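You operate a simulated robot arm through the tools that you are given. There is no shell and no other tool. Be economical: measure what you need, move in short steps, check, and stop when the job is done.

Carry out the task below with a simulated two-armed robot. There is one attempt and no reset: what you move stays moved.

JOB
On the clear stretch of the work table, fold the rag in half.

Only the result counts: the job must be done as asked and must still hold three seconds after the hand-in. Knocking over, shifting, dropping, spilling or breaking anything else fails it. Flat cloth is picked up by pressing the open fingertips on it (5 to 10 N) and closing them slowly along it; thin cloth reads only 2 to 8 mm in the jaws.

ROBOT AND FRAMES
Two 7-joint arms with two-finger parallel grippers on one trunk, on a base that drives. Base frame: it is fixed to the floor where the robot stands at the start and does not move with it; the origin is under the middle of the robot, x ahead of it, y to its left, z up. Readings come in m, rad, newtons and seconds.
The left shoulder is at the start at [0.07, 0.134, 1.101], the right one opposite. Places, roughly: clear stretch of the work table [0.6, -0.1, 0.8]. Payload 1.57 kg a hand.
The tool frame of a hand sits at the grasp point between the pads (the TCP): z along the fingers, y along the line on which they close. The tips reach 0.03 m beyond it. The gripper opens to 0.08 m. The fingers are 0.017 m wide and 0.012 m thick; the gripper's body (0.04 by 0.082 m) begins 0.08 m behind the TCP.
Orientation is that of the tool frame in the base frame, as [roll, pitch, yaw] about the fixed x, y, z axes, in that order (R = Rz(yaw) Ry(pitch) Rx(roll)). With the fingers straight down and closing along the base's y, the tool's x points along the base's -x, its y along +y and its z along -z.

CONTROLS
- The arms move only by the tool send_rows. It takes "left_deltas", "right_deltas" or both (then of equal length, played together; a hand with none holds still); each is a list of rows, each an object (a shift or turn left out is 0, a gripper value left out holds the last) with "linear": the shift along the tool's x, y, z in cm, a list of three; "rotation": the turn, a rotation vector about the tool's x, y, z in rad, a list of three; "jaw": the opening in per cent of the stroke, from 0 (shut) to 100 (fully open). In form: [{"linear": [tx, ty, tz], "rotation": [ax, ay, az], "jaw": jaw}, ...]. A call has 1 to 20 rows; each row shifts and turns the commanded pose from where the row before left it, along the tool's axes as they then stand. A row lasts 0.2 s, in which the tool goes at most 0.05 m and 0.15 rad; a call with a longer step from one row to the next is refused whole, and so is a gripper value outside its range. Where a pose cannot be reached the arm comes as near as it can. A force on the tool above 40 N (or 10 N above the force at the start of the call, whichever is more), or a blocked arm, ends the call early, and 0.2 s more pass. Each finger travels about 0.153 m/s and halts on what it meets, pressing with about 27 N; the grip force reading is that of the motor and also rises with nothing between the fingers. The clock runs only during rows and for 0.2 s after the last one: add rows that do not move to give the fingers time. The reply holds the time, the measured pose of the TCP, the force on the tool along the base axes, the opening and the grip force, in the units named above and with some noise.
- Cameras (640 x 400 px; columns grow to the right, rows downward): "scene" is now at [0.132, -0.0006, 1.3152]; the picture's right is [-0.00, -1.00, 0.00], its down [-0.71, 0.00, -0.71] and it looks along [0.71, -0.00, -0.71] (base axes); focal length 261 px, centre (320, 200). "left" rides on the left gripper at [0.072, 0.007, -0.122] in its tool frame; the picture's right is [-0.09, 1.00, 0.00], its down [-0.84, -0.08, -0.54] and it looks along [-0.54, -0.05, 0.84] (tool axes); focal length 238 px, centre (320, 200). "right" rides on the right gripper at [0.072, -0.007, -0.122] in its tool frame; the picture's right is [0.09, 1.00, 0.00], its down [-0.84, 0.08, -0.54] and it looks along [-0.54, 0.05, 0.84] (tool axes); focal length 238 px, centre (320, 200). There is no depth. A picture from a camera that has moved, and an enlarged one, comes with that camera's place and axes in the base frame and with its lens.
- grab_frame(camera): a new picture of that camera. It takes no simulated time.
- lift_body(by): slides the trunk up (or, below 0, down) by that many m; the arms and the scene camera ride with it, the base frame stays. It gives what a move gives, with no picture.
- roll_base(legs): drives the robot by 1 to 6 legs, each [ahead, left, turn to the left] in m, m and rad, along the robot's own axes; the way and the turn of a leg run together, so that a leg with both is an arc; at most 1.5 m and 3.142 rad a leg. The arms and the cameras ride along, it lands a little off, and it stops where it bumps. It gives what a move gives.
- turn_head(pan, tilt): turns the head with the scene camera to pan (to the left, within 1.501 rad either way) and tilt (down, from -0.506 to 1.204), counted from straight ahead of the robot. It gives what a move gives.
- zoom(camera, box): a new picture of the part [left, top, right, bottom] of that camera's present view, enlarged. It takes no simulated time.
- close_job(): hands the job in; it is judged then, once.

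Go step by step. Nothing tells you exact positions but the pictures and the camera data: compare them with the known pose of the tool, close in by small moves and look again before you grip or let go. The budget is 120 turns and 92 pictures, counting those below and the enlarged ones. Unless the task says otherwise, let go and move clear before handing in, and close with one line.

The tools are called after "Emit:" by a JSON object that holds its "fn" and its "kwargs". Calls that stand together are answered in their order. send_rows: Moves the arms, as the interface text tells. Its arguments: {"type":"object","properties":{"left_deltas":{"type":"array"},"right_deltas":{"type":"array"}},"required":[]} The other tools are called the same way: lift_body (by) slides the trunk up or down; roll_base (legs) drives the base; turn_head (pan, tilt) turns the head that bears the scene camera; grab_frame (camera) takes a picture; zoom (camera, box) takes an enlarged picture of a part of a camera's view; close_job () hands the job in.

At the start:

```text
time_s: 0.0
left_position: [0.4793, 0.2442, 1.0126]
left_tcp_rot: [3.141, 0.0, 3.141]
left_contact_force: [-0.1, 0.6, -0.4]
left_gripper_width: 0.0802
left_grip_force: 0.1
right_position: [0.4574, -0.1784, 1.022]
right_tcp_rot: [-3.142, 0.0, 3.141]
right_contact_force: [1.0, 0.3, 0.4]
right_gripper_width: 0.0802
right_grip_force: 0.1
trunk travel left (down, up): [-0.675, 0.265]
robot x, y, heading: [-0.0004, -0.0003, 0.002]
head pan, tilt: [-0.002, 0.785]
```

scene: 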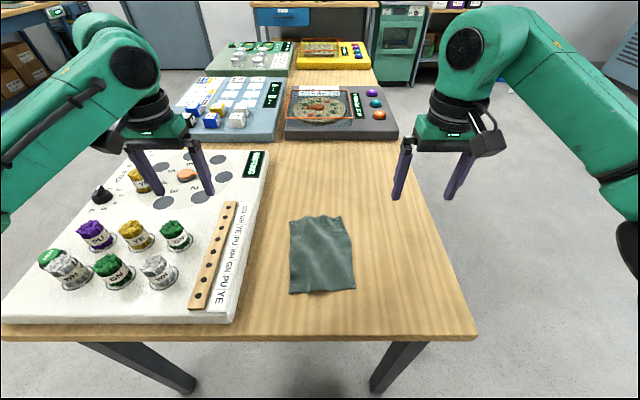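
right: 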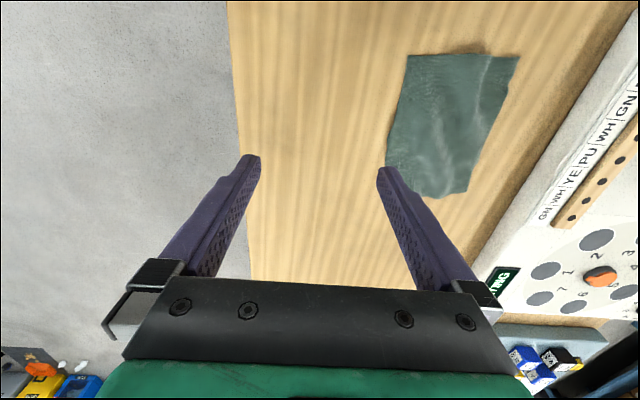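
left: 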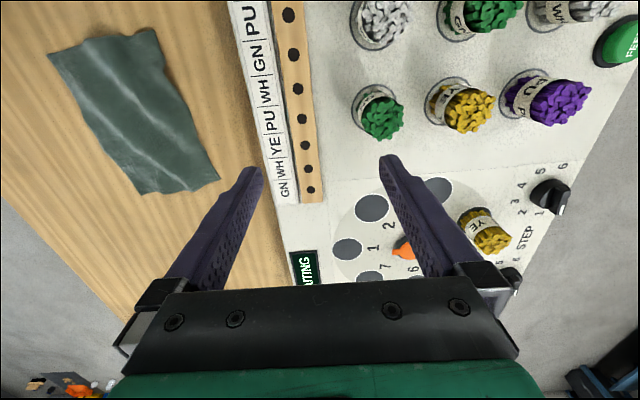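

The rag lies at about x 0.40–0.63, y −0.08–0.08, with its long side along x. I'll fold the near edge onto the far edge with both hands, first turning both grippers so they close along x and zooming in on the rag.

Emit:
{"fn": "send_rows", "kwargs": {"left_deltas": [{"rotation": [0, 0, 0.1428], "jaw": 45}, {"rotation": [0, 0, 0.1428]}, {"rotation": [0, 0, 0.1428]}, {"rotation": [0, 0, 0.1428]}, {"rotation": [0, 0, 0.1428]}, {"rotation": [0, 0, 0.1428]}, {"rotation": [0, 0, 0.1428]}, {"rotation": [0, 0, 0.1428]}, {"rotation": [0, 0, 0.1428]}, {"rotation": [0, 0, 0.1428]}, {"rotation": [0, 0, 0.1428]}, {}], "right_deltas": [{"rotation": [0, 0, -0.1428], "jaw": 45}, {"rotation": [0, 0, -0.1428]}, {"rotation": [0, 0, -0.1428]}, {"rotation": [0, 0, -0.1428]}, {"rotation": [0, 0, -0.1428]}, {"rotation": [0, 0, -0.1428]}, {"rotation": [0, 0, -0.1428]}, {"rotation": [0, 0, -0.1428]}, {"rotation": [0, 0, -0.1428]}, {"rotation": [0, 0, -0.1428]}, {"rotation": [0, 0, -0.1428]}, {}]}}

Emit:
{"fn": "zoom", "kwargs": {"camera": "scene", "box": [240, 190, 400, 310]}}

```text
time_s: 2.6
left_position: [0.4784, 0.242, 1.0128]
left_tcp_rot: [-3.14, -0.001, 1.569]
left_contact_force: [0.3, -0.5, 0.3]
left_gripper_width: 0.0359
left_grip_force: 0.0
right_position: [0.2416, -0.0399, 1.0197]
right_tcp_rot: [3.141, -0.001, -1.571]
right_contact_force: [-1.1, -0.9, 0.4]
right_gripper_width: 0.0361
right_grip_force: 0.1
right hand out of reach, approached as far as the arm can: row 4, 5, 6, 7, 8, 9, 10, 11
trunk travel left (down, up): [-0.675, 0.265]
robot x, y, heading: [-0.0054, -0.0021, 0.004]
head pan, tilt: [-0.002, 0.785]
```

```text
3.33 times, centred on (320, 250) of scene
camera zoom: at [0.1323, -0.0011, 1.3151], right [0.0, -1.0, 0.0], down [-0.71, 0.0, -0.71], along [0.71, 0.0, -0.71], focal length 871 px, centre (320, 33)
```

zoom: 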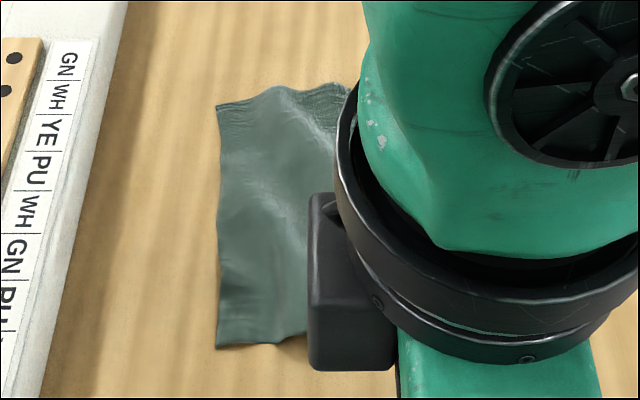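

The right wrist hit a limit turning that way, so I'll turn it back and see where it stands.

Emit:
{"fn": "send_rows", "kwargs": {"right_deltas": [{"rotation": [0, 0, 0.1428]}, {"rotation": [0, 0, 0.1428]}, {"rotation": [0, 0, 0.1428]}, {"rotation": [0, 0, 0.1428]}, {"rotation": [0, 0, 0.1428]}, {"rotation": [0, 0, 0.1428]}, {"rotation": [0, 0, 0.1428]}, {"rotation": [0, 0, 0.1428]}, {"rotation": [0, 0, 0.1428]}, {"rotation": [0, 0, 0.1428]}, {"rotation": [0, 0, 0.1428]}, {}]}}

Emit:
{"fn": "grab_frame", "kwargs": {"camera": "scene"}}

```text
time_s: 5.2
left_position: [0.4783, 0.2442, 1.0118]
left_tcp_rot: [3.141, -0.001, 1.571]
left_contact_force: [-0.3, 0.2, 0.7]
left_gripper_width: 0.0358
left_grip_force: 0.0
right_position: [0.2424, -0.039, 1.019]
right_tcp_rot: [-3.14, -0.001, 3.141]
right_contact_force: [0.5, -0.2, 0.1]
right_gripper_width: 0.0359
right_grip_force: 0.0
trunk travel left (down, up): [-0.675, 0.265]
robot x, y, heading: [-0.002, -0.0007, -0.001]
head pan, tilt: [-0.002, 0.785]
```

```text
87 pictures are left
camera scene: at [0.132, -0.0005, 1.3152], right [0.0, -1.0, 0.0], down [-0.71, 0.0, -0.71], along [0.71, 0.0, -0.71], focal length 261 px, centre (320, 200)
```

scene: 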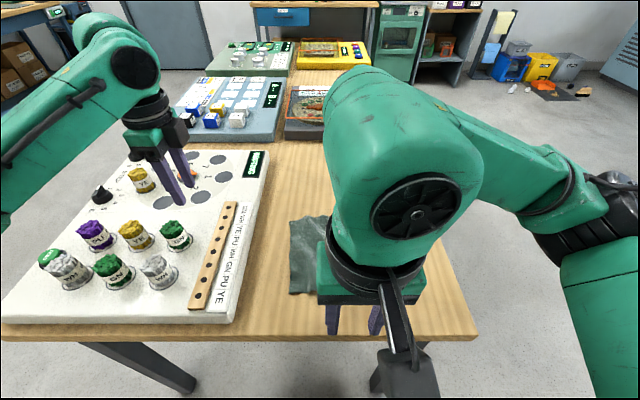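

I'll bring the right hand back out to about (0.42, −0.20) and turn it the other way.

Emit:
{"fn": "send_rows", "kwargs": {"right_deltas": [{"linear": [-3, -2.7, 0]}, {"linear": [-3, -2.7, 0]}, {"linear": [-3, -2.7, 0]}, {"linear": [-3, -2.7, 0]}, {"linear": [-3, -2.7, 0]}, {"linear": [-3, -2.7, 0]}, {}]}}

Emit:
{"fn": "send_rows", "kwargs": {"right_deltas": [{"rotation": [0, 0, 0.1428]}, {"rotation": [0, 0, 0.1428]}, {"rotation": [0, 0, 0.1428]}, {"rotation": [0, 0, 0.1428]}, {"rotation": [0, 0, 0.1428]}, {"rotation": [0, 0, 0.1428]}, {"rotation": [0, 0, 0.1428]}, {"rotation": [0, 0, 0.1428]}, {"rotation": [0, 0, 0.1428]}, {"rotation": [0, 0, 0.1428]}, {"rotation": [0, 0, 0.1428]}, {}]}}

Emit:
{"fn": "grab_frame", "kwargs": {"camera": "scene"}}

```text
time_s: 6.8
left_position: [0.4784, 0.2434, 1.0131]
left_tcp_rot: [3.141, -0.001, 1.57]
left_contact_force: [0.1, 0.1, 0.7]
left_gripper_width: 0.0358
left_grip_force: 0.2
right_position: [0.4217, -0.2008, 1.0179]
right_tcp_rot: [-3.141, 0.001, 3.141]
right_contact_force: [-0.8, 0.1, 0.1]
right_gripper_width: 0.0361
right_grip_force: 0.1
trunk travel left (down, up): [-0.675, 0.265]
robot x, y, heading: [-0.002, 0.0024, 0.007]
head pan, tilt: [-0.002, 0.785]
```

```text
time_s: 9.4
left_position: [0.4786, 0.2439, 1.0119]
left_tcp_rot: [-3.141, 0.001, 1.569]
left_contact_force: [0.2, -0.7, -0.7]
left_gripper_width: 0.0359
left_grip_force: 0.0
right_position: [0.4211, -0.1996, 1.0194]
right_tcp_rot: [-3.141, 0.0, 1.569]
right_contact_force: [0.4, 0.6, 0.2]
right_gripper_width: 0.0358
right_grip_force: 0.0
trunk travel left (down, up): [-0.675, 0.265]
robot x, y, heading: [0.0013, 0.0001, 0.001]
head pan, tilt: [-0.002, 0.785]
```

```text
86 pictures are left
camera scene: at [0.132, -0.0006, 1.3152], right [0.0, -1.0, 0.0], down [-0.71, 0.0, -0.71], along [0.71, 0.0, -0.71], focal length 261 px, centre (320, 200)
```

scene: 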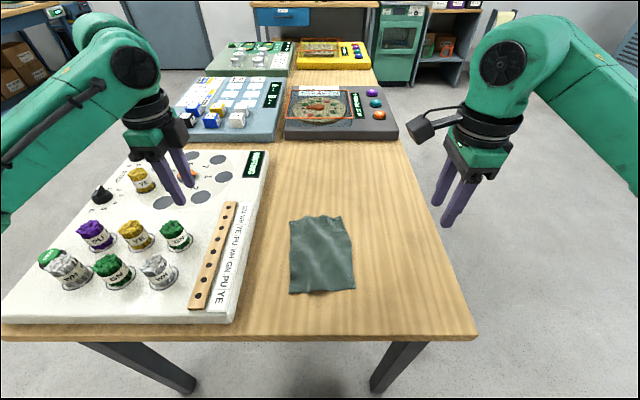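

Closing along x would put the right camera in the left hand's way. I'll turn both hands back to close along y, which leaves 3 cm between the gripper bodies at the near corners, then move them above those corners.

Emit:
{"fn": "send_rows", "kwargs": {"left_deltas": [{"rotation": [0, 0, -0.1428], "jaw": 30}, {"rotation": [0, 0, -0.1428]}, {"rotation": [0, 0, -0.1428]}, {"rotation": [0, 0, -0.1428]}, {"rotation": [0, 0, -0.1428]}, {"rotation": [0, 0, -0.1428]}, {"rotation": [0, 0, -0.1428]}, {"rotation": [0, 0, -0.1428]}, {"rotation": [0, 0, -0.1428]}, {"rotation": [0, 0, -0.1428]}, {"rotation": [0, 0, -0.1428]}, {}], "right_deltas": [{"rotation": [0, 0, -0.1428], "jaw": 30}, {"rotation": [0, 0, -0.1428]}, {"rotation": [0, 0, -0.1428]}, {"rotation": [0, 0, -0.1428]}, {"rotation": [0, 0, -0.1428]}, {"rotation": [0, 0, -0.1428]}, {"rotation": [0, 0, -0.1428]}, {"rotation": [0, 0, -0.1428]}, {"rotation": [0, 0, -0.1428]}, {"rotation": [0, 0, -0.1428]}, {"rotation": [0, 0, -0.1428]}, {}]}}

Emit:
{"fn": "send_rows", "kwargs": {"left_deltas": [{"linear": [1, -3, 0]}, {"linear": [1, -3, 0]}, {"linear": [1, -3, 0]}, {"linear": [1, -3, 0]}, {"linear": [1, -3, 0]}, {"linear": [1, -3, 0]}, {"linear": [0.5, -1.2, 2]}, {"linear": [0, 0, 3]}, {"linear": [0, 0, 3]}, {"linear": [0, 0, 3]}, {}], "right_deltas": [{"linear": [0.1, 2.3, 0]}, {"linear": [0.1, 2.3, 0]}, {"linear": [0.1, 2.3, 0]}, {"linear": [0.1, 2.3, 0]}, {"linear": [0.2, 2.3, 0]}, {"linear": [0.2, 2.3, 0]}, {"linear": [0.2, 0, 2.5]}, {"linear": [0, 0, 3]}, {"linear": [0, 0, 3]}, {"linear": [0, 0, 3]}, {}]}}

Emit:
{"fn": "grab_frame", "kwargs": {"camera": "scene"}}

Emit:
{"fn": "grab_frame", "kwargs": {"camera": "left"}}

Emit:
{"fn": "grab_frame", "kwargs": {"camera": "right"}}

```text
time_s: 12.0
left_position: [0.4789, 0.2443, 1.0124]
left_tcp_rot: [3.141, 0.0, -3.14]
left_contact_force: [0.4, 0.5, -0.5]
left_gripper_width: 0.0242
left_grip_force: 0.0
right_position: [0.4232, -0.1998, 1.0187]
right_tcp_rot: [3.141, -0.001, -3.14]
right_contact_force: [0.1, -0.4, -0.1]
right_gripper_width: 0.0239
right_grip_force: 0.1
trunk travel left (down, up): [-0.675, 0.265]
robot x, y, heading: [-0.0022, 0.0011, 0.002]
head pan, tilt: [-0.002, 0.785]
```

```text
time_s: 14.4
left_position: [0.4134, 0.0532, 0.9019]
left_tcp_rot: [3.141, 0.0, -3.141]
left_contact_force: [-0.4, 0.5, 0.2]
left_gripper_width: 0.0239
left_grip_force: 0.1
right_position: [0.4122, -0.0617, 0.9049]
right_tcp_rot: [-3.139, 0.001, 3.141]
right_contact_force: [-0.2, -0.3, 0.0]
right_gripper_width: 0.024
right_grip_force: 0.1
trunk travel left (down, up): [-0.675, 0.265]
robot x, y, heading: [0.0015, -0.0048, -0.001]
head pan, tilt: [-0.002, 0.785]
```

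```text
85 pictures are left
camera scene: at [0.1316, -0.0004, 1.3152], right [0.0, -1.0, 0.0], down [-0.71, 0.0, -0.71], along [0.71, 0.0, -0.71], focal length 261 px, centre (320, 200)
```

scene: 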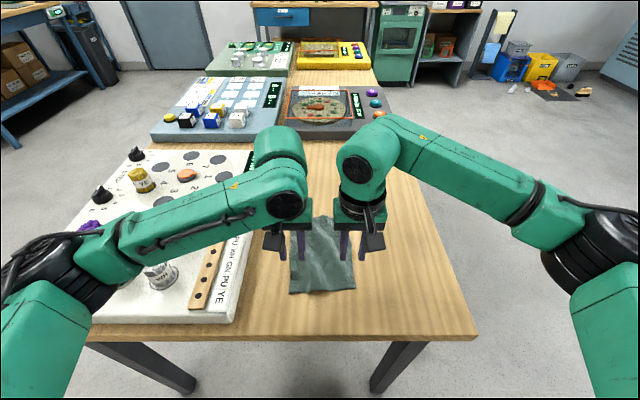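

```text
84 pictures are left
camera left: at [0.3422, 0.0587, 1.0235], right [0.09, 1.0, 0.0], down [0.84, -0.08, 0.54], along [0.54, -0.05, -0.84], focal length 238 px, centre (320, 200)
```

left: 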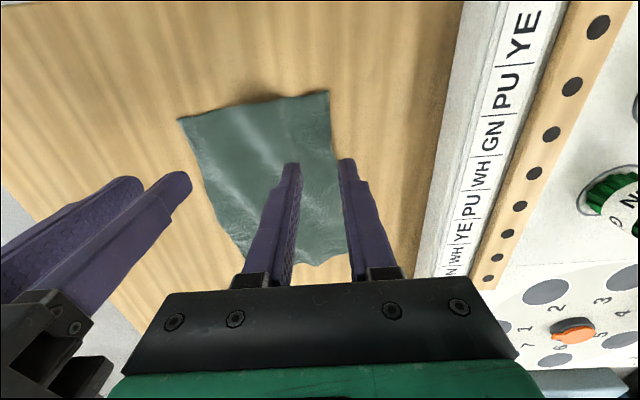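

```text
83 pictures are left
camera right: at [0.3383, -0.0693, 1.0261], right [-0.09, 1.0, 0.0], down [0.84, 0.08, 0.54], along [0.54, 0.05, -0.84], focal length 238 px, centre (320, 200)
```

right: 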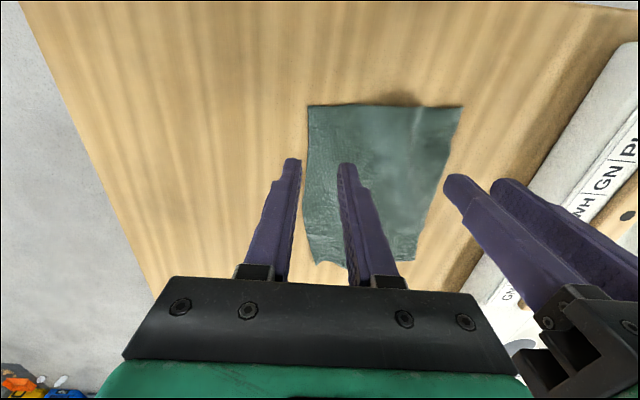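

Both hands hang above the near corners, and the pictures place the near edge at x ≈ 0.38–0.40. I'll lower to about 2 cm above the cloth and check the tips against the edge.

Emit:
{"fn": "send_rows", "kwargs": {"left_deltas": [{"linear": [0.3, 0, 2.5]}, {"linear": [0.3, 0, 2.5]}, {"linear": [0.3, 0, 2.5]}, {"linear": [0.3, 0, 2.3]}, {}], "right_deltas": [{"linear": [0.3, 0, 2.6]}, {"linear": [0.2, 0, 2.6]}, {"linear": [0.2, 0, 2.6]}, {"linear": [0.2, 0, 2.3]}, {}]}}

Emit:
{"fn": "zoom", "kwargs": {"camera": "scene", "box": [260, 200, 388, 312]}}

Emit:
{"fn": "grab_frame", "kwargs": {"camera": "left"}}

Emit:
{"fn": "grab_frame", "kwargs": {"camera": "right"}}

```text
time_s: 15.3
left_position: [0.4046, 0.0502, 0.8312]
left_tcp_rot: [-3.132, 0.018, 3.14]
left_contact_force: [-3.2, 0.4, 13.5]
left_gripper_width: 0.0239
left_grip_force: 0.2
right_position: [0.4047, -0.0636, 0.8306]
right_tcp_rot: [3.136, 0.009, 3.14]
right_contact_force: [-2.9, 0.2, 13.8]
right_gripper_width: 0.0241
right_grip_force: 0.2
trunk travel left (down, up): [-0.675, 0.265]
robot x, y, heading: [0.0001, -0.0022, -0.001]
head pan, tilt: [-0.002, 0.785]
stopped in row 4 (right hand): the force on the tool passed its limit (the readings are from after the stop); the commanded pose is now the measured one
```

```text
3.57 times, centred on (324, 256) of scene
camera zoom: at [0.1282, -0.0008, 1.3158], right [0.0, -1.0, 0.0], down [-0.7, 0.0, -0.71], along [0.71, 0.0, -0.7], focal length 933 px, centre (306, 0)
```

zoom: 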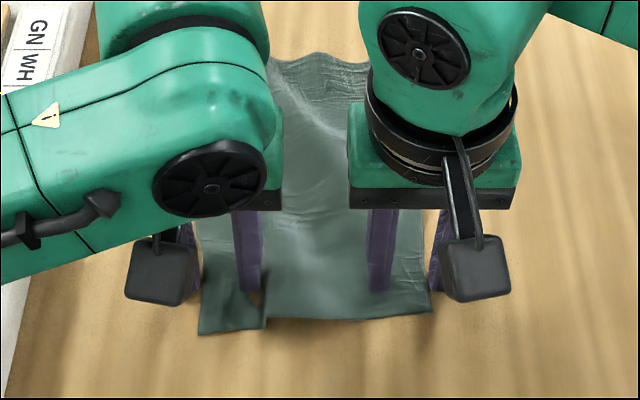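

```text
81 pictures are left
camera left: at [0.3314, 0.058, 0.9518], right [0.09, 1.0, -0.01], down [0.83, -0.07, 0.56], along [0.55, -0.06, -0.83], focal length 238 px, centre (320, 200)
```

left: 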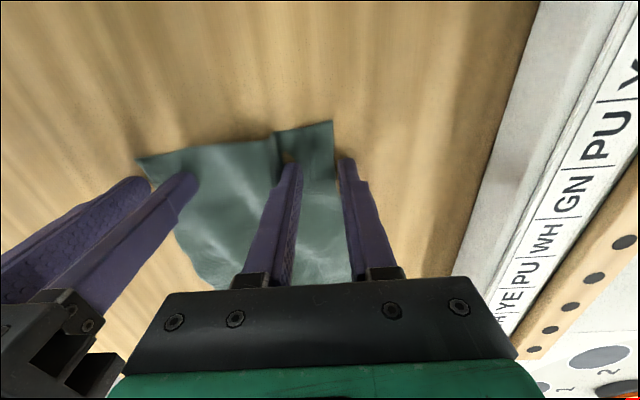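

```text
80 pictures are left
camera right: at [0.3306, -0.0698, 0.953], right [-0.09, 1.0, 0.01], down [0.83, 0.07, 0.55], along [0.55, 0.05, -0.83], focal length 238 px, centre (320, 200)
```

right: 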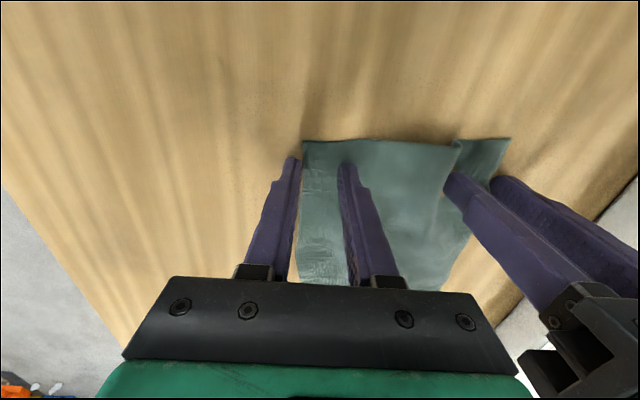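

Contact came at TCP z 0.831, so the table surface is really at about 0.80. Recomputed, the rag spans x ≈ 0.377–0.58 and y ≈ −0.075–0.063. I'll lift 3 cm, shift inward and back toward the edge, and look again.

Emit:
{"fn": "send_rows", "kwargs": {"left_deltas": [{"linear": [0, 0, -1.5]}, {"linear": [0, 0, -1.5]}, {"linear": [0.8, -0.5, 0], "jaw": 25}, {"linear": [0.8, -0.4, 0]}, {}], "right_deltas": [{"linear": [0, 0, -1.5]}, {"linear": [0, 0, -1.5]}, {"linear": [0.8, 0.5, 0], "jaw": 25}, {"linear": [0.8, 0.5, 0]}, {}]}}

Emit:
{"fn": "grab_frame", "kwargs": {"camera": "left"}}

Emit:
{"fn": "grab_frame", "kwargs": {"camera": "right"}}

Emit:
{"fn": "zoom", "kwargs": {"camera": "scene", "box": [260, 200, 388, 312]}}

```text
time_s: 16.5
left_position: [0.3897, 0.0416, 0.8584]
left_tcp_rot: [-3.137, 0.012, 3.14]
left_contact_force: [-0.4, 0.4, 0.2]
left_gripper_width: 0.0199
left_grip_force: 0.2
right_position: [0.3901, -0.0532, 0.8579]
right_tcp_rot: [3.136, 0.008, 3.138]
right_contact_force: [-0.2, 0.3, 0.5]
right_gripper_width: 0.0204
right_grip_force: 0.0
trunk travel left (down, up): [-0.675, 0.265]
robot x, y, heading: [0.0013, 0.0016, -0.0]
head pan, tilt: [-0.002, 0.785]
```

```text
79 pictures are left
camera left: at [0.3177, 0.0495, 0.9794], right [0.09, 1.0, -0.01], down [0.83, -0.07, 0.55], along [0.55, -0.06, -0.83], focal length 238 px, centre (320, 200)
```

left: 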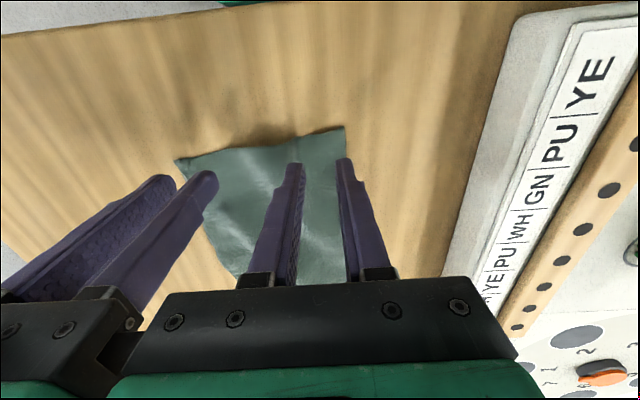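

```text
78 pictures are left
camera right: at [0.3169, -0.0601, 0.9803], right [-0.09, 1.0, 0.0], down [0.83, 0.07, 0.55], along [0.55, 0.05, -0.84], focal length 238 px, centre (320, 200)
```

right: 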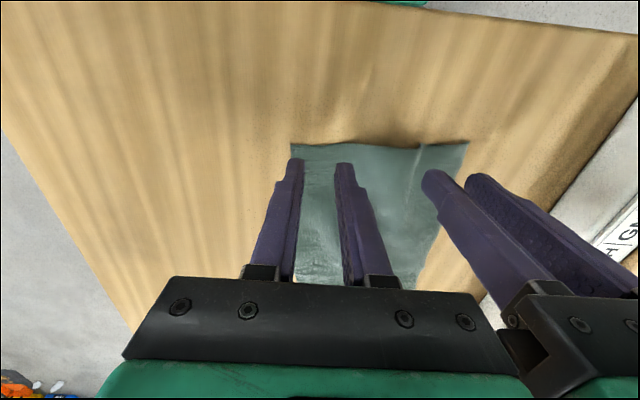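

```text
3.57 times, centred on (324, 256) of scene
camera zoom: at [0.1324, -0.0007, 1.3151], right [0.0, -1.0, 0.0], down [-0.71, 0.0, -0.71], along [0.71, 0.0, -0.71], focal length 933 px, centre (306, 0)
```

zoom: 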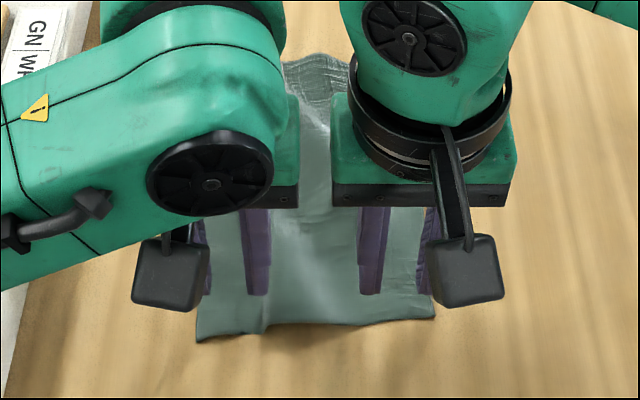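

The tips now sit within the corners. I'll lower gently until they press on the cloth.

Emit:
{"fn": "send_rows", "kwargs": {"left_deltas": [{"linear": [0.3, 0, 1]}, {"linear": [0, 0, 0.8]}, {"linear": [0, 0, 0.5]}, {"linear": [0, 0, 0.3]}, {"linear": [0, 0, 0.2]}, {}], "right_deltas": [{"linear": [0, 0, 1]}, {"linear": [0, 0, 0.8]}, {"linear": [0, 0, 0.5]}, {"linear": [0, 0, 0.3]}, {"linear": [0, 0, 0.2]}, {}]}}

```text
time_s: 17.9
left_position: [0.3878, 0.0426, 0.8322]
left_tcp_rot: [-3.133, 0.014, 3.141]
left_contact_force: [3.0, 1.7, 12.6]
left_gripper_width: 0.0204
left_grip_force: 0.4
right_position: [0.3899, -0.0524, 0.8321]
right_tcp_rot: [3.136, 0.009, 3.138]
right_contact_force: [1.8, -1.0, 4.2]
right_gripper_width: 0.0199
right_grip_force: 0.0
trunk travel left (down, up): [-0.675, 0.265]
robot x, y, heading: [-0.0009, 0.001, -0.002]
head pan, tilt: [-0.002, 0.785]
```

Contact is 12.6 N on the left and 4.2 N on the right. I'll even those out and close slowly.

Emit:
{"fn": "send_rows", "kwargs": {"left_deltas": [{"linear": [0, 0, -0.07]}, {}, {"jaw": 22}, {"jaw": 19}, {"jaw": 16}, {"jaw": 13}, {"jaw": 10}, {"jaw": 8}, {"jaw": 6}, {"jaw": 4}, {"jaw": 2}, {"jaw": 0}, {}, {}, {}], "right_deltas": [{"linear": [0, 0, 0.1]}, {}, {"jaw": 22}, {"jaw": 19}, {"jaw": 16}, {"jaw": 13}, {"jaw": 10}, {"jaw": 8}, {"jaw": 6}, {"jaw": 4}, {"jaw": 2}, {"jaw": 0}, {}, {}, {}]}}

Emit:
{"fn": "grab_frame", "kwargs": {"camera": "left"}}

Emit:
{"fn": "grab_frame", "kwargs": {"camera": "right"}}

```text
time_s: 21.1
left_position: [0.3857, 0.0425, 0.8324]
left_tcp_rot: [-3.134, 0.016, -3.14]
left_contact_force: [-0.2, -0.6, 0.0]
left_gripper_width: 0.0001
left_grip_force: 21.2
right_position: [0.3892, -0.0525, 0.8315]
right_tcp_rot: [3.136, 0.012, 3.141]
right_contact_force: [0.7, 0.2, 29.0]
right_gripper_width: 0.0
right_grip_force: 21.3
trunk travel left (down, up): [-0.675, 0.265]
robot x, y, heading: [-0.0018, 0.0001, 0.003]
head pan, tilt: [-0.002, 0.785]
```

```text
76 pictures are left
camera left: at [0.3123, 0.0496, 0.9531], right [0.09, 1.0, -0.01], down [0.83, -0.07, 0.55], along [0.55, -0.06, -0.83], focal length 238 px, centre (320, 200)
```

left: 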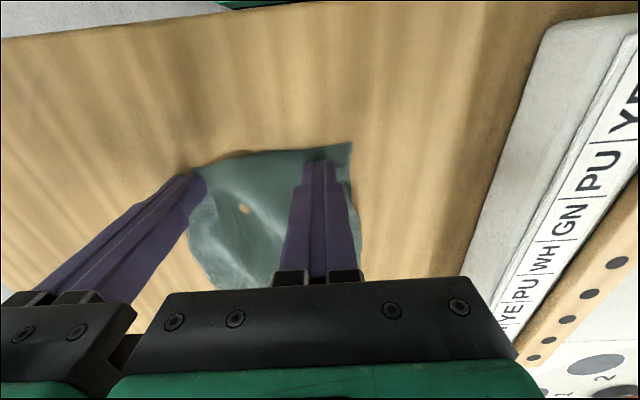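

```text
75 pictures are left
camera right: at [0.3146, -0.0596, 0.953], right [-0.09, 1.0, 0.0], down [0.83, 0.07, 0.55], along [0.55, 0.05, -0.83], focal length 238 px, centre (320, 200)
```

right: 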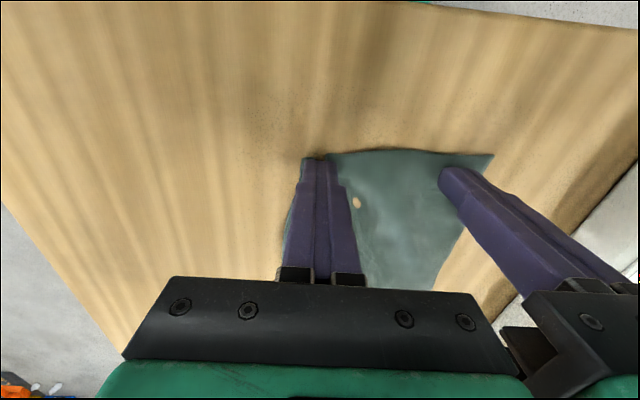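

The fingers shut fully (reading 0) with cloth in neither hand, and the pressures were off at 0 N and 29 N. I'll lift, reopen a bit wider and set the pressure properly, at roughly 20 N per mm.

Emit:
{"fn": "send_rows", "kwargs": {"left_deltas": [{"linear": [0, 0, -1]}, {"jaw": 32, "linear": [0, -0.2, 0]}, {}, {"linear": [0, 0, 0.7]}, {"linear": [0, 0, 0.3]}, {}], "right_deltas": [{"linear": [0, 0, -1]}, {"jaw": 32, "linear": [0, 0.1, 0]}, {}, {"linear": [0, 0, 0.6]}, {"linear": [0, 0, 0.32]}, {}]}}

Emit:
{"fn": "grab_frame", "kwargs": {"camera": "left"}}

Emit:
{"fn": "grab_frame", "kwargs": {"camera": "right"}}

```text
time_s: 22.5
left_position: [0.3868, 0.0396, 0.8317]
left_tcp_rot: [-3.134, 0.012, 3.141]
left_contact_force: [0.8, -0.2, 3.1]
left_gripper_width: 0.0258
left_grip_force: 0.1
right_position: [0.3896, -0.053, 0.8327]
right_tcp_rot: [3.137, 0.011, 3.141]
right_contact_force: [1.7, -1.7, 11.7]
right_gripper_width: 0.0259
right_grip_force: 0.1
trunk travel left (down, up): [-0.675, 0.265]
robot x, y, heading: [0.002, -0.0007, 0.002]
head pan, tilt: [-0.002, 0.785]
```

```text
74 pictures are left
camera left: at [0.314, 0.0472, 0.9528], right [0.09, 1.0, -0.01], down [0.83, -0.07, 0.55], along [0.55, -0.06, -0.83], focal length 238 px, centre (320, 200)
```

left: 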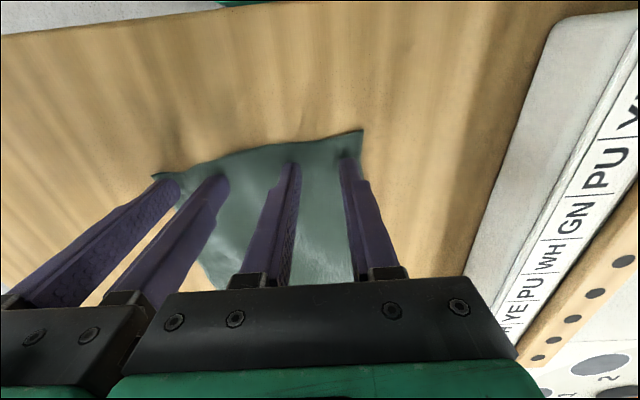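

```text
73 pictures are left
camera right: at [0.3168, -0.0586, 0.9532], right [-0.09, 1.0, 0.01], down [0.83, 0.07, 0.55], along [0.55, 0.05, -0.83], focal length 238 px, centre (320, 200)
```

right: 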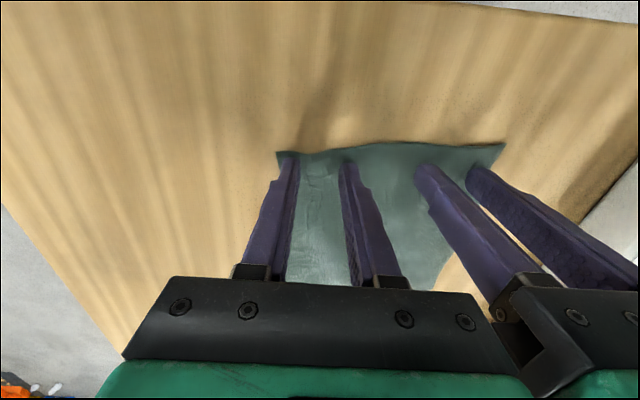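

All four fingertips are on the cloth now. I'll trim the forces toward 7 N and close part way.

Emit:
{"fn": "send_rows", "kwargs": {"left_deltas": [{"linear": [0, 0, 0.02]}, {"jaw": 31}, {"jaw": 30}, {"jaw": 29}, {"jaw": 28}, {"jaw": 27}, {"jaw": 26}, {"jaw": 25}, {"jaw": 24}, {"jaw": 23}, {"jaw": 22}], "right_deltas": [{"linear": [0, 0, -0.015]}, {"jaw": 31}, {"jaw": 30}, {"jaw": 29}, {"jaw": 28}, {"jaw": 27}, {"jaw": 26}, {"jaw": 25}, {"jaw": 24}, {"jaw": 23}, {"jaw": 22}]}}

Emit:
{"fn": "grab_frame", "kwargs": {"camera": "right"}}

Emit:
{"fn": "grab_frame", "kwargs": {"camera": "left"}}

```text
time_s: 24.9
left_position: [0.3859, 0.042, 0.8313]
left_tcp_rot: [-3.136, 0.014, -3.141]
left_contact_force: [-0.7, 0.6, 2.5]
left_gripper_width: 0.0181
left_grip_force: 0.2
right_position: [0.3895, -0.0511, 0.8323]
right_tcp_rot: [3.136, 0.011, 3.141]
right_contact_force: [1.2, 0.4, 16.8]
right_gripper_width: 0.0171
right_grip_force: 0.1
trunk travel left (down, up): [-0.675, 0.265]
robot x, y, heading: [-0.0014, -0.0006, -0.005]
head pan, tilt: [-0.002, 0.785]
```

```text
72 pictures are left
camera right: at [0.3157, -0.0582, 0.9532], right [-0.09, 1.0, 0.0], down [0.83, 0.07, 0.55], along [0.55, 0.05, -0.83], focal length 238 px, centre (320, 200)
```

right: 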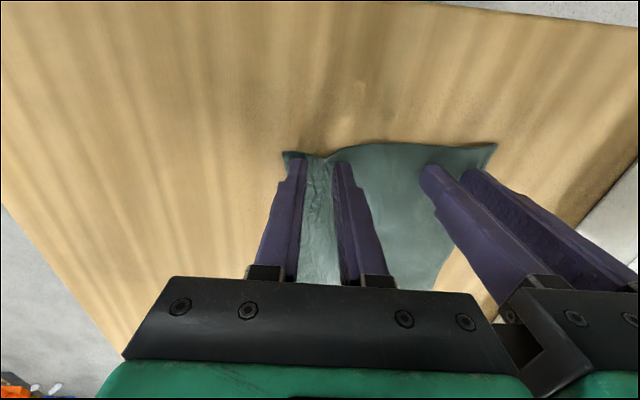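

```text
71 pictures are left
camera left: at [0.3133, 0.0478, 0.9527], right [0.09, 1.0, 0.0], down [0.83, -0.07, 0.55], along [0.55, -0.06, -0.83], focal length 238 px, centre (320, 200)
```

left: 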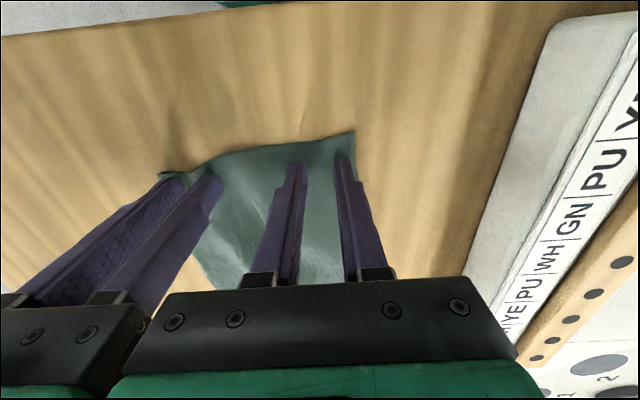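

The right hand is gathering a ridge at 17 N, while the left presses only 2.5 N. I'll trim both and keep closing.

Emit:
{"fn": "send_rows", "kwargs": {"left_deltas": [{"linear": [0, 0, 0.05]}, {}, {"jaw": 21}, {"jaw": 20}, {"jaw": 19}, {"jaw": 18}, {"jaw": 17}, {"jaw": 16}, {"jaw": 15}, {"jaw": 14}], "right_deltas": [{"linear": [0, 0, -0.03]}, {}, {"jaw": 21}, {"jaw": 20}, {"jaw": 19}, {"jaw": 18}, {"jaw": 17}, {"jaw": 16}, {"jaw": 15}, {"jaw": 14}]}}

Emit:
{"fn": "grab_frame", "kwargs": {"camera": "right"}}

Emit:
{"fn": "grab_frame", "kwargs": {"camera": "left"}}

```text
time_s: 27.1
left_position: [0.3876, 0.0402, 0.8316]
left_tcp_rot: [-3.134, 0.015, -3.141]
left_contact_force: [-0.8, -1.1, 12.3]
left_gripper_width: 0.0106
left_grip_force: 0.0
right_position: [0.3887, -0.0514, 0.832]
right_tcp_rot: [3.135, 0.009, 3.14]
right_contact_force: [0.0, 0.2, 5.6]
right_gripper_width: 0.0109
right_grip_force: 0.2
trunk travel left (down, up): [-0.675, 0.265]
robot x, y, heading: [-0.0018, 0.0004, -0.004]
head pan, tilt: [-0.002, 0.785]
```

```text
70 pictures are left
camera right: at [0.3159, -0.0587, 0.9534], right [-0.09, 1.0, 0.0], down [0.83, 0.07, 0.55], along [0.55, 0.05, -0.84], focal length 238 px, centre (320, 200)
```

right: 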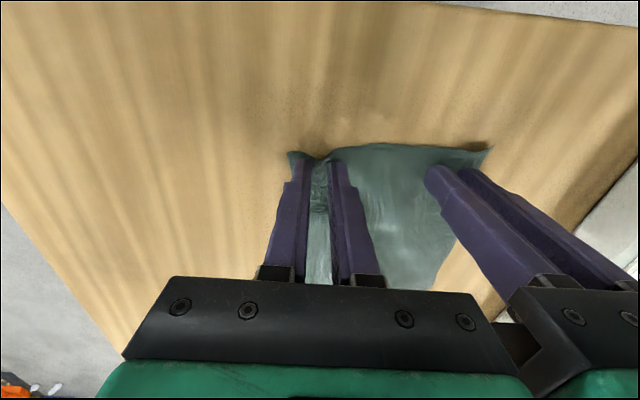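

```text
69 pictures are left
camera left: at [0.3136, 0.0472, 0.9524], right [0.09, 1.0, 0.0], down [0.83, -0.07, 0.55], along [0.55, -0.06, -0.83], focal length 238 px, centre (320, 200)
```

left: 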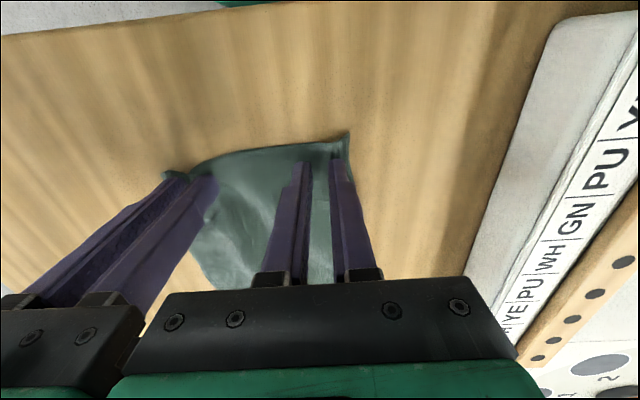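

The forces are good (12 N and 6 N) and ridges are forming. I'll close fully.

Emit:
{"fn": "send_rows", "kwargs": {"left_deltas": [{"jaw": 13}, {"jaw": 12}, {"jaw": 11}, {"jaw": 10}, {"jaw": 9}, {"jaw": 8}, {"jaw": 7}, {"jaw": 6}, {"jaw": 5}, {"jaw": 4}, {"jaw": 3}, {"jaw": 2}, {"jaw": 1}, {"jaw": 0}, {}, {}], "right_deltas": [{"jaw": 13}, {"jaw": 12}, {"jaw": 11}, {"jaw": 10}, {"jaw": 9}, {"jaw": 8}, {"jaw": 7}, {"jaw": 6}, {"jaw": 5}, {"jaw": 4}, {"jaw": 3}, {"jaw": 2}, {"jaw": 1}, {"jaw": 0}, {}, {}]}}

Emit:
{"fn": "grab_frame", "kwargs": {"camera": "right"}}

Emit:
{"fn": "grab_frame", "kwargs": {"camera": "left"}}

```text
time_s: 30.5
left_position: [0.3875, 0.0403, 0.8317]
left_tcp_rot: [-3.135, 0.013, -3.14]
left_contact_force: [0.4, 2.4, 14.8]
left_gripper_width: 0.0003
left_grip_force: 21.3
right_position: [0.3897, -0.0517, 0.8315]
right_tcp_rot: [3.137, 0.008, 3.139]
right_contact_force: [-0.7, 0.4, 3.2]
right_gripper_width: 0.0018
right_grip_force: 23.4
trunk travel left (down, up): [-0.675, 0.265]
robot x, y, heading: [0.0024, -0.0013, 0.001]
head pan, tilt: [-0.002, 0.785]
```

```text
68 pictures are left
camera right: at [0.3158, -0.0582, 0.9535], right [-0.09, 1.0, 0.0], down [0.83, 0.07, 0.55], along [0.55, 0.05, -0.84], focal length 238 px, centre (320, 200)
```

right: 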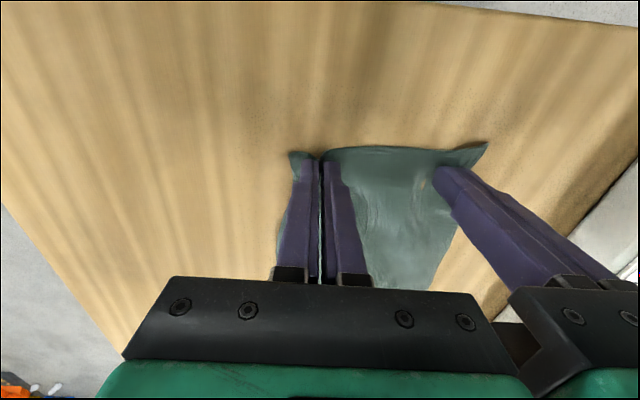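

```text
67 pictures are left
camera left: at [0.3136, 0.0477, 0.9524], right [0.09, 1.0, -0.01], down [0.83, -0.07, 0.55], along [0.55, -0.06, -0.83], focal length 238 px, centre (320, 200)
```

left: 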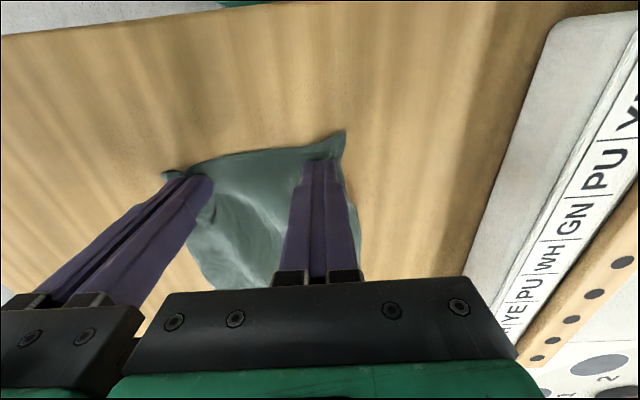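

The right hand has cloth (1.8 mm) but the left doesn't, so I'll reopen the left slightly lifted and repeat with steadier pressure.

Emit:
{"fn": "send_rows", "kwargs": {"left_deltas": [{"linear": [0, 0, -1]}, {"jaw": 34}, {}, {"linear": [-0.3, -0.1, 0.7]}, {"linear": [0, 0, 0.3]}, {}]}}

Emit:
{"fn": "grab_frame", "kwargs": {"camera": "left"}}

```text
time_s: 31.9
left_position: [0.391, 0.0391, 0.8308]
left_tcp_rot: [-3.134, 0.015, -3.141]
left_contact_force: [-2.0, 0.6, 8.1]
left_gripper_width: 0.0276
left_grip_force: 0.1
right_position: [0.39, -0.05, 0.8319]
right_tcp_rot: [3.137, 0.01, -3.141]
right_contact_force: [0.8, 1.1, 5.2]
right_gripper_width: 0.0018
right_grip_force: 23.3
trunk travel left (down, up): [-0.675, 0.265]
robot x, y, heading: [0.0, 0.0017, -0.004]
head pan, tilt: [-0.002, 0.785]
```

```text
66 pictures are left
camera left: at [0.3168, 0.0464, 0.9524], right [0.09, 1.0, -0.01], down [0.83, -0.07, 0.55], along [0.55, -0.06, -0.83], focal length 238 px, centre (320, 200)
```

left: 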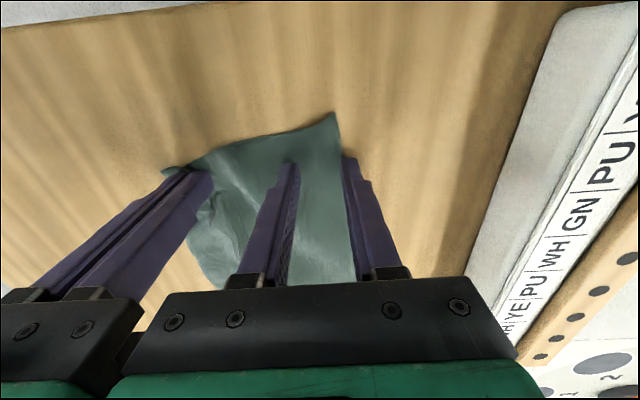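

The outer finger is just off the cloth's side. I'll lift, narrow the jaws a bit, move 3 mm inward and press again.

Emit:
{"fn": "send_rows", "kwargs": {"left_deltas": [{"linear": [0, 0, -1]}, {"jaw": 27, "linear": [0, -0.35, 0]}, {}, {"linear": [0.1, 0, 0.7]}, {"linear": [0, 0, 0.3]}, {}]}}

Emit:
{"fn": "grab_frame", "kwargs": {"camera": "left"}}

```text
time_s: 33.3
left_position: [0.3894, 0.0359, 0.8308]
left_tcp_rot: [-3.136, 0.016, -3.141]
left_contact_force: [-0.4, 0.7, 10.7]
left_gripper_width: 0.0222
left_grip_force: 0.3
right_position: [0.3898, -0.0503, 0.8315]
right_tcp_rot: [3.136, 0.01, 3.14]
right_contact_force: [1.5, 1.5, 6.1]
right_gripper_width: 0.0016
right_grip_force: 23.6
trunk travel left (down, up): [-0.675, 0.265]
robot x, y, heading: [0.0025, -0.0014, 0.001]
head pan, tilt: [-0.002, 0.785]
```

```text
65 pictures are left
camera left: at [0.3158, 0.0429, 0.9524], right [0.09, 1.0, -0.01], down [0.83, -0.07, 0.56], along [0.55, -0.06, -0.83], focal length 238 px, centre (320, 200)
```

left: 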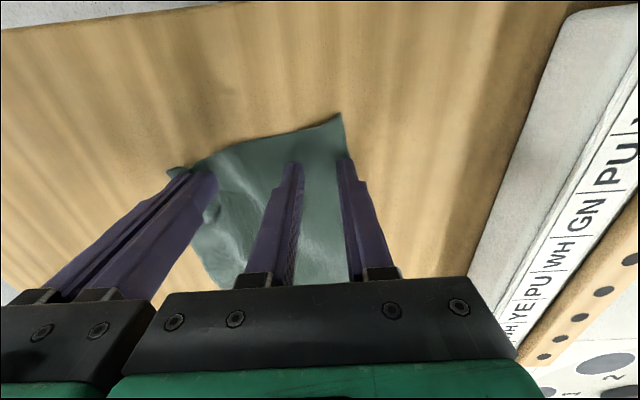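

The outer finger is on the cloth's margin and the pressure is 10.7 N. I'll close slowly.

Emit:
{"fn": "send_rows", "kwargs": {"left_deltas": [{"jaw": 26}, {"jaw": 25}, {"jaw": 24}, {"jaw": 23}, {"jaw": 22}, {"jaw": 21}, {"jaw": 20}, {"jaw": 19}, {"jaw": 18}, {"jaw": 17}, {"jaw": 16}, {"jaw": 15}, {"jaw": 14}]}}

Emit:
{"fn": "grab_frame", "kwargs": {"camera": "left"}}

```text
time_s: 36.1
left_position: [0.3875, 0.034, 0.8306]
left_tcp_rot: [-3.134, 0.015, 3.141]
left_contact_force: [2.8, 0.4, 22.7]
left_gripper_width: 0.011
left_grip_force: 0.0
right_position: [0.3893, -0.0525, 0.8322]
right_tcp_rot: [3.136, 0.009, 3.142]
right_contact_force: [0.6, 0.6, 2.6]
right_gripper_width: 0.0019
right_grip_force: 23.6
trunk travel left (down, up): [-0.675, 0.265]
robot x, y, heading: [0.0032, -0.0012, -0.002]
head pan, tilt: [-0.002, 0.785]
```

```text
64 pictures are left
camera left: at [0.3155, 0.0426, 0.9523], right [0.09, 1.0, 0.0], down [0.83, -0.07, 0.55], along [0.55, -0.06, -0.83], focal length 238 px, centre (320, 200)
```

left: 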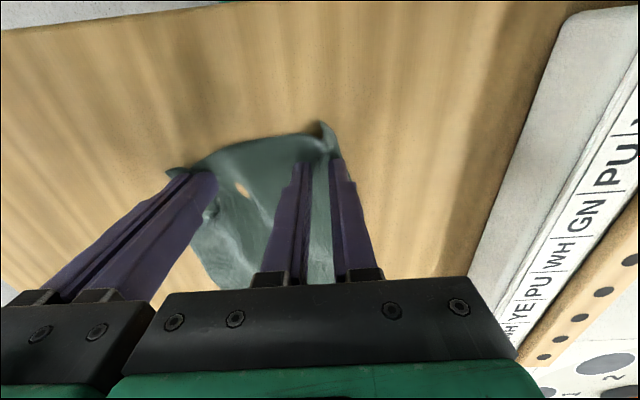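

A ridge is forming but the force rose to 23 N, so I'll ease up and finish closing.

Emit:
{"fn": "send_rows", "kwargs": {"left_deltas": [{"linear": [0, 0, -0.05]}, {"jaw": 13}, {"jaw": 12}, {"jaw": 11}, {"jaw": 10}, {"jaw": 9}, {"jaw": 8}, {"jaw": 7}, {"jaw": 6}, {"jaw": 5}, {"jaw": 4}, {"jaw": 3}, {"jaw": 2}, {"jaw": 1}, {"jaw": 0}, {}, {}]}}

Emit:
{"fn": "grab_frame", "kwargs": {"camera": "left"}}

```text
time_s: 39.7
left_position: [0.3881, 0.0355, 0.8317]
left_tcp_rot: [-3.136, 0.013, 3.141]
left_contact_force: [0.3, 1.6, 9.1]
left_gripper_width: 0.0001
left_grip_force: 21.3
right_position: [0.3896, -0.0516, 0.8317]
right_tcp_rot: [3.136, 0.008, 3.14]
right_contact_force: [-0.2, -2.0, 5.3]
right_gripper_width: 0.0017
right_grip_force: 24.1
trunk travel left (down, up): [-0.675, 0.265]
robot x, y, heading: [-0.0019, 0.0029, 0.001]
head pan, tilt: [-0.002, 0.785]
```

```text
63 pictures are left
camera left: at [0.3157, 0.0428, 0.9526], right [0.09, 1.0, 0.0], down [0.83, -0.07, 0.55], along [0.55, -0.06, -0.83], focal length 238 px, centre (320, 200)
```

left: 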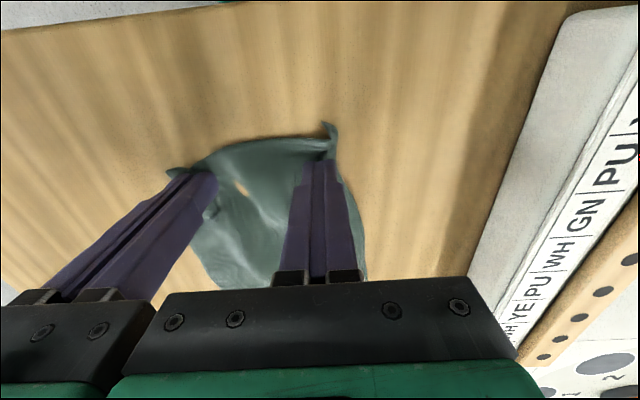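

The left ridge slipped out, and the left hand is slightly rolled (about 0.008 rad), which makes its finger pressure uneven. I'll raise and spread the right hand a little while the left anchors the cloth, then level the left hand and reopen it.

Emit:
{"fn": "send_rows", "kwargs": {"left_deltas": [{}, {}, {}, {}, {"linear": [0, 0, -1]}, {"linear": [0, 0, -0.5], "rotation": [-0.0076, 0.014, 0], "jaw": 33}, {}, {}], "right_deltas": [{"linear": [0, 0, -0.3]}, {"linear": [0, -0.4, -0.2]}, {"linear": [0, -0.5, 0]}, {}, {}, {}, {}, {}]}}

Emit:
{"fn": "grab_frame", "kwargs": {"camera": "left"}}

Emit:
{"fn": "grab_frame", "kwargs": {"camera": "right"}}

```text
time_s: 41.5
left_position: [0.3902, 0.0361, 0.8472]
left_tcp_rot: [3.141, -0.002, -3.141]
left_contact_force: [-0.2, 0.5, 0.0]
left_gripper_width: 0.0265
left_grip_force: 0.0
right_position: [0.3922, -0.061, 0.8355]
right_tcp_rot: [3.137, 0.005, 3.14]
right_contact_force: [-0.4, -0.8, -0.7]
right_gripper_width: 0.0017
right_grip_force: 23.7
trunk travel left (down, up): [-0.675, 0.265]
robot x, y, heading: [0.0002, 0.0013, 0.004]
head pan, tilt: [-0.002, 0.785]
```

```text
62 pictures are left
camera left: at [0.3187, 0.0422, 0.9684], right [0.09, 1.0, 0.0], down [0.84, -0.08, 0.54], along [0.54, -0.05, -0.84], focal length 238 px, centre (320, 200)
```

left: 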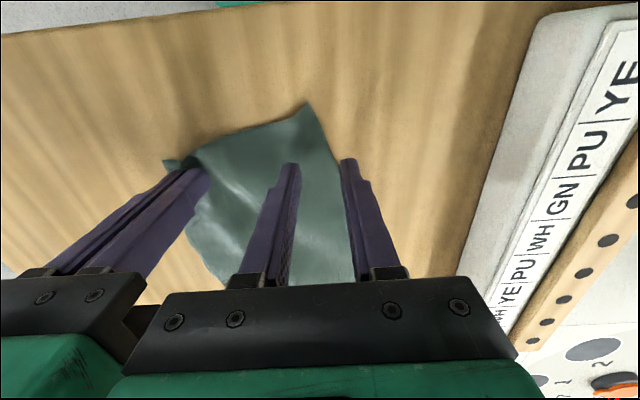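

```text
61 pictures are left
camera right: at [0.3177, -0.0676, 0.958], right [-0.09, 1.0, 0.0], down [0.83, 0.07, 0.55], along [0.55, 0.05, -0.84], focal length 238 px, centre (320, 200)
```

right: 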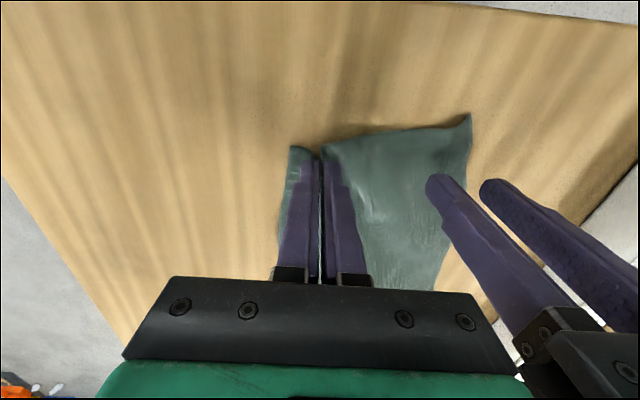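

The cloth was pulled a bit toward the right hand, and two bodies side by side here are too tight. I'll switch to folding one corner at a time: the right hand keeps its corner, and I'll clear the left hand to see the whole rag first.

Emit:
{"fn": "send_rows", "kwargs": {"left_deltas": [{"linear": [0, 0, -3]}, {"linear": [0, 0, -4]}, {"linear": [0, 0, -4]}, {"linear": [0, 4, -4]}, {"linear": [0, 4, 0]}, {"linear": [0, 4, 0]}, {"linear": [0, 4, 0]}, {"linear": [0, 3, 0]}, {}]}}

Emit:
{"fn": "zoom", "kwargs": {"camera": "scene", "box": [240, 190, 400, 310]}}

```text
refused: row 4 steps farther than a row can; nothing moved
```

```text
3.33 times, centred on (320, 250) of scene
camera zoom: at [0.132, -0.0007, 1.3152], right [0.0, -1.0, 0.0], down [-0.71, 0.0, -0.71], along [0.71, 0.0, -0.71], focal length 871 px, centre (320, 33)
```

zoom: 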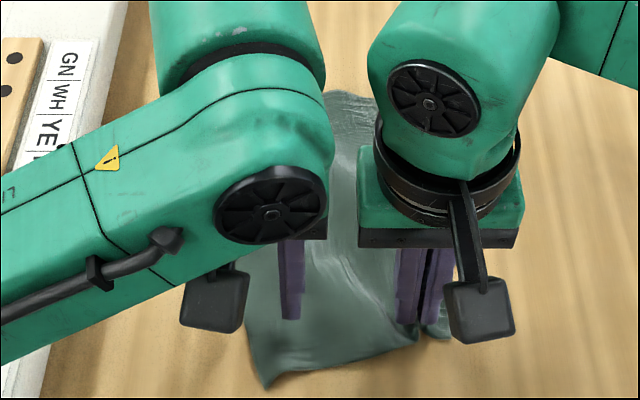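

One row was too long; I'll resend it with shorter steps.

Emit:
{"fn": "send_rows", "kwargs": {"left_deltas": [{"linear": [0, 0, -3]}, {"linear": [0, 0, -4]}, {"linear": [0, 0, -4]}, {"linear": [0, 0, -4]}, {"linear": [0, 4, 0]}, {"linear": [0, 4, 0]}, {"linear": [0, 4, 0]}, {"linear": [0, 4, 0]}, {"linear": [0, 3, 0]}, {}]}}

Emit:
{"fn": "zoom", "kwargs": {"camera": "scene", "box": [240, 190, 400, 310]}}

```text
time_s: 43.7
left_position: [0.3893, 0.2252, 0.9964]
left_tcp_rot: [3.14, -0.004, 3.141]
left_contact_force: [-0.2, 0.8, -0.3]
left_gripper_width: 0.0266
left_grip_force: 0.1
right_position: [0.3934, -0.0615, 0.8359]
right_tcp_rot: [3.137, 0.005, 3.14]
right_contact_force: [0.4, 0.1, 0.2]
right_gripper_width: 0.0018
right_grip_force: 24.1
trunk travel left (down, up): [-0.675, 0.265]
robot x, y, heading: [-0.0006, 0.0017, 0.0]
head pan, tilt: [-0.002, 0.785]
```

```text
3.33 times, centred on (320, 250) of scene
camera zoom: at [0.1323, -0.0011, 1.3152], right [0.0, -1.0, 0.0], down [-0.71, 0.0, -0.71], along [0.71, 0.0, -0.71], focal length 871 px, centre (320, 33)
```

zoom: 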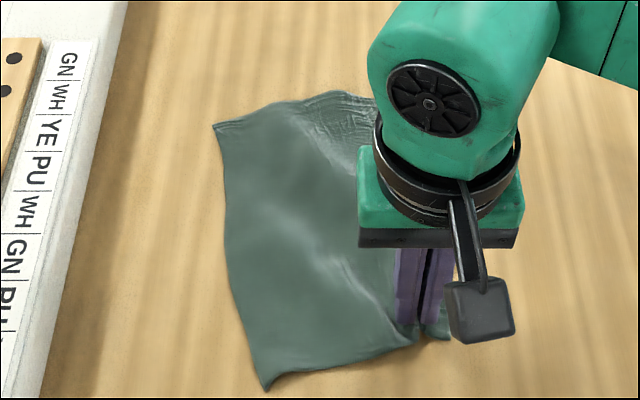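

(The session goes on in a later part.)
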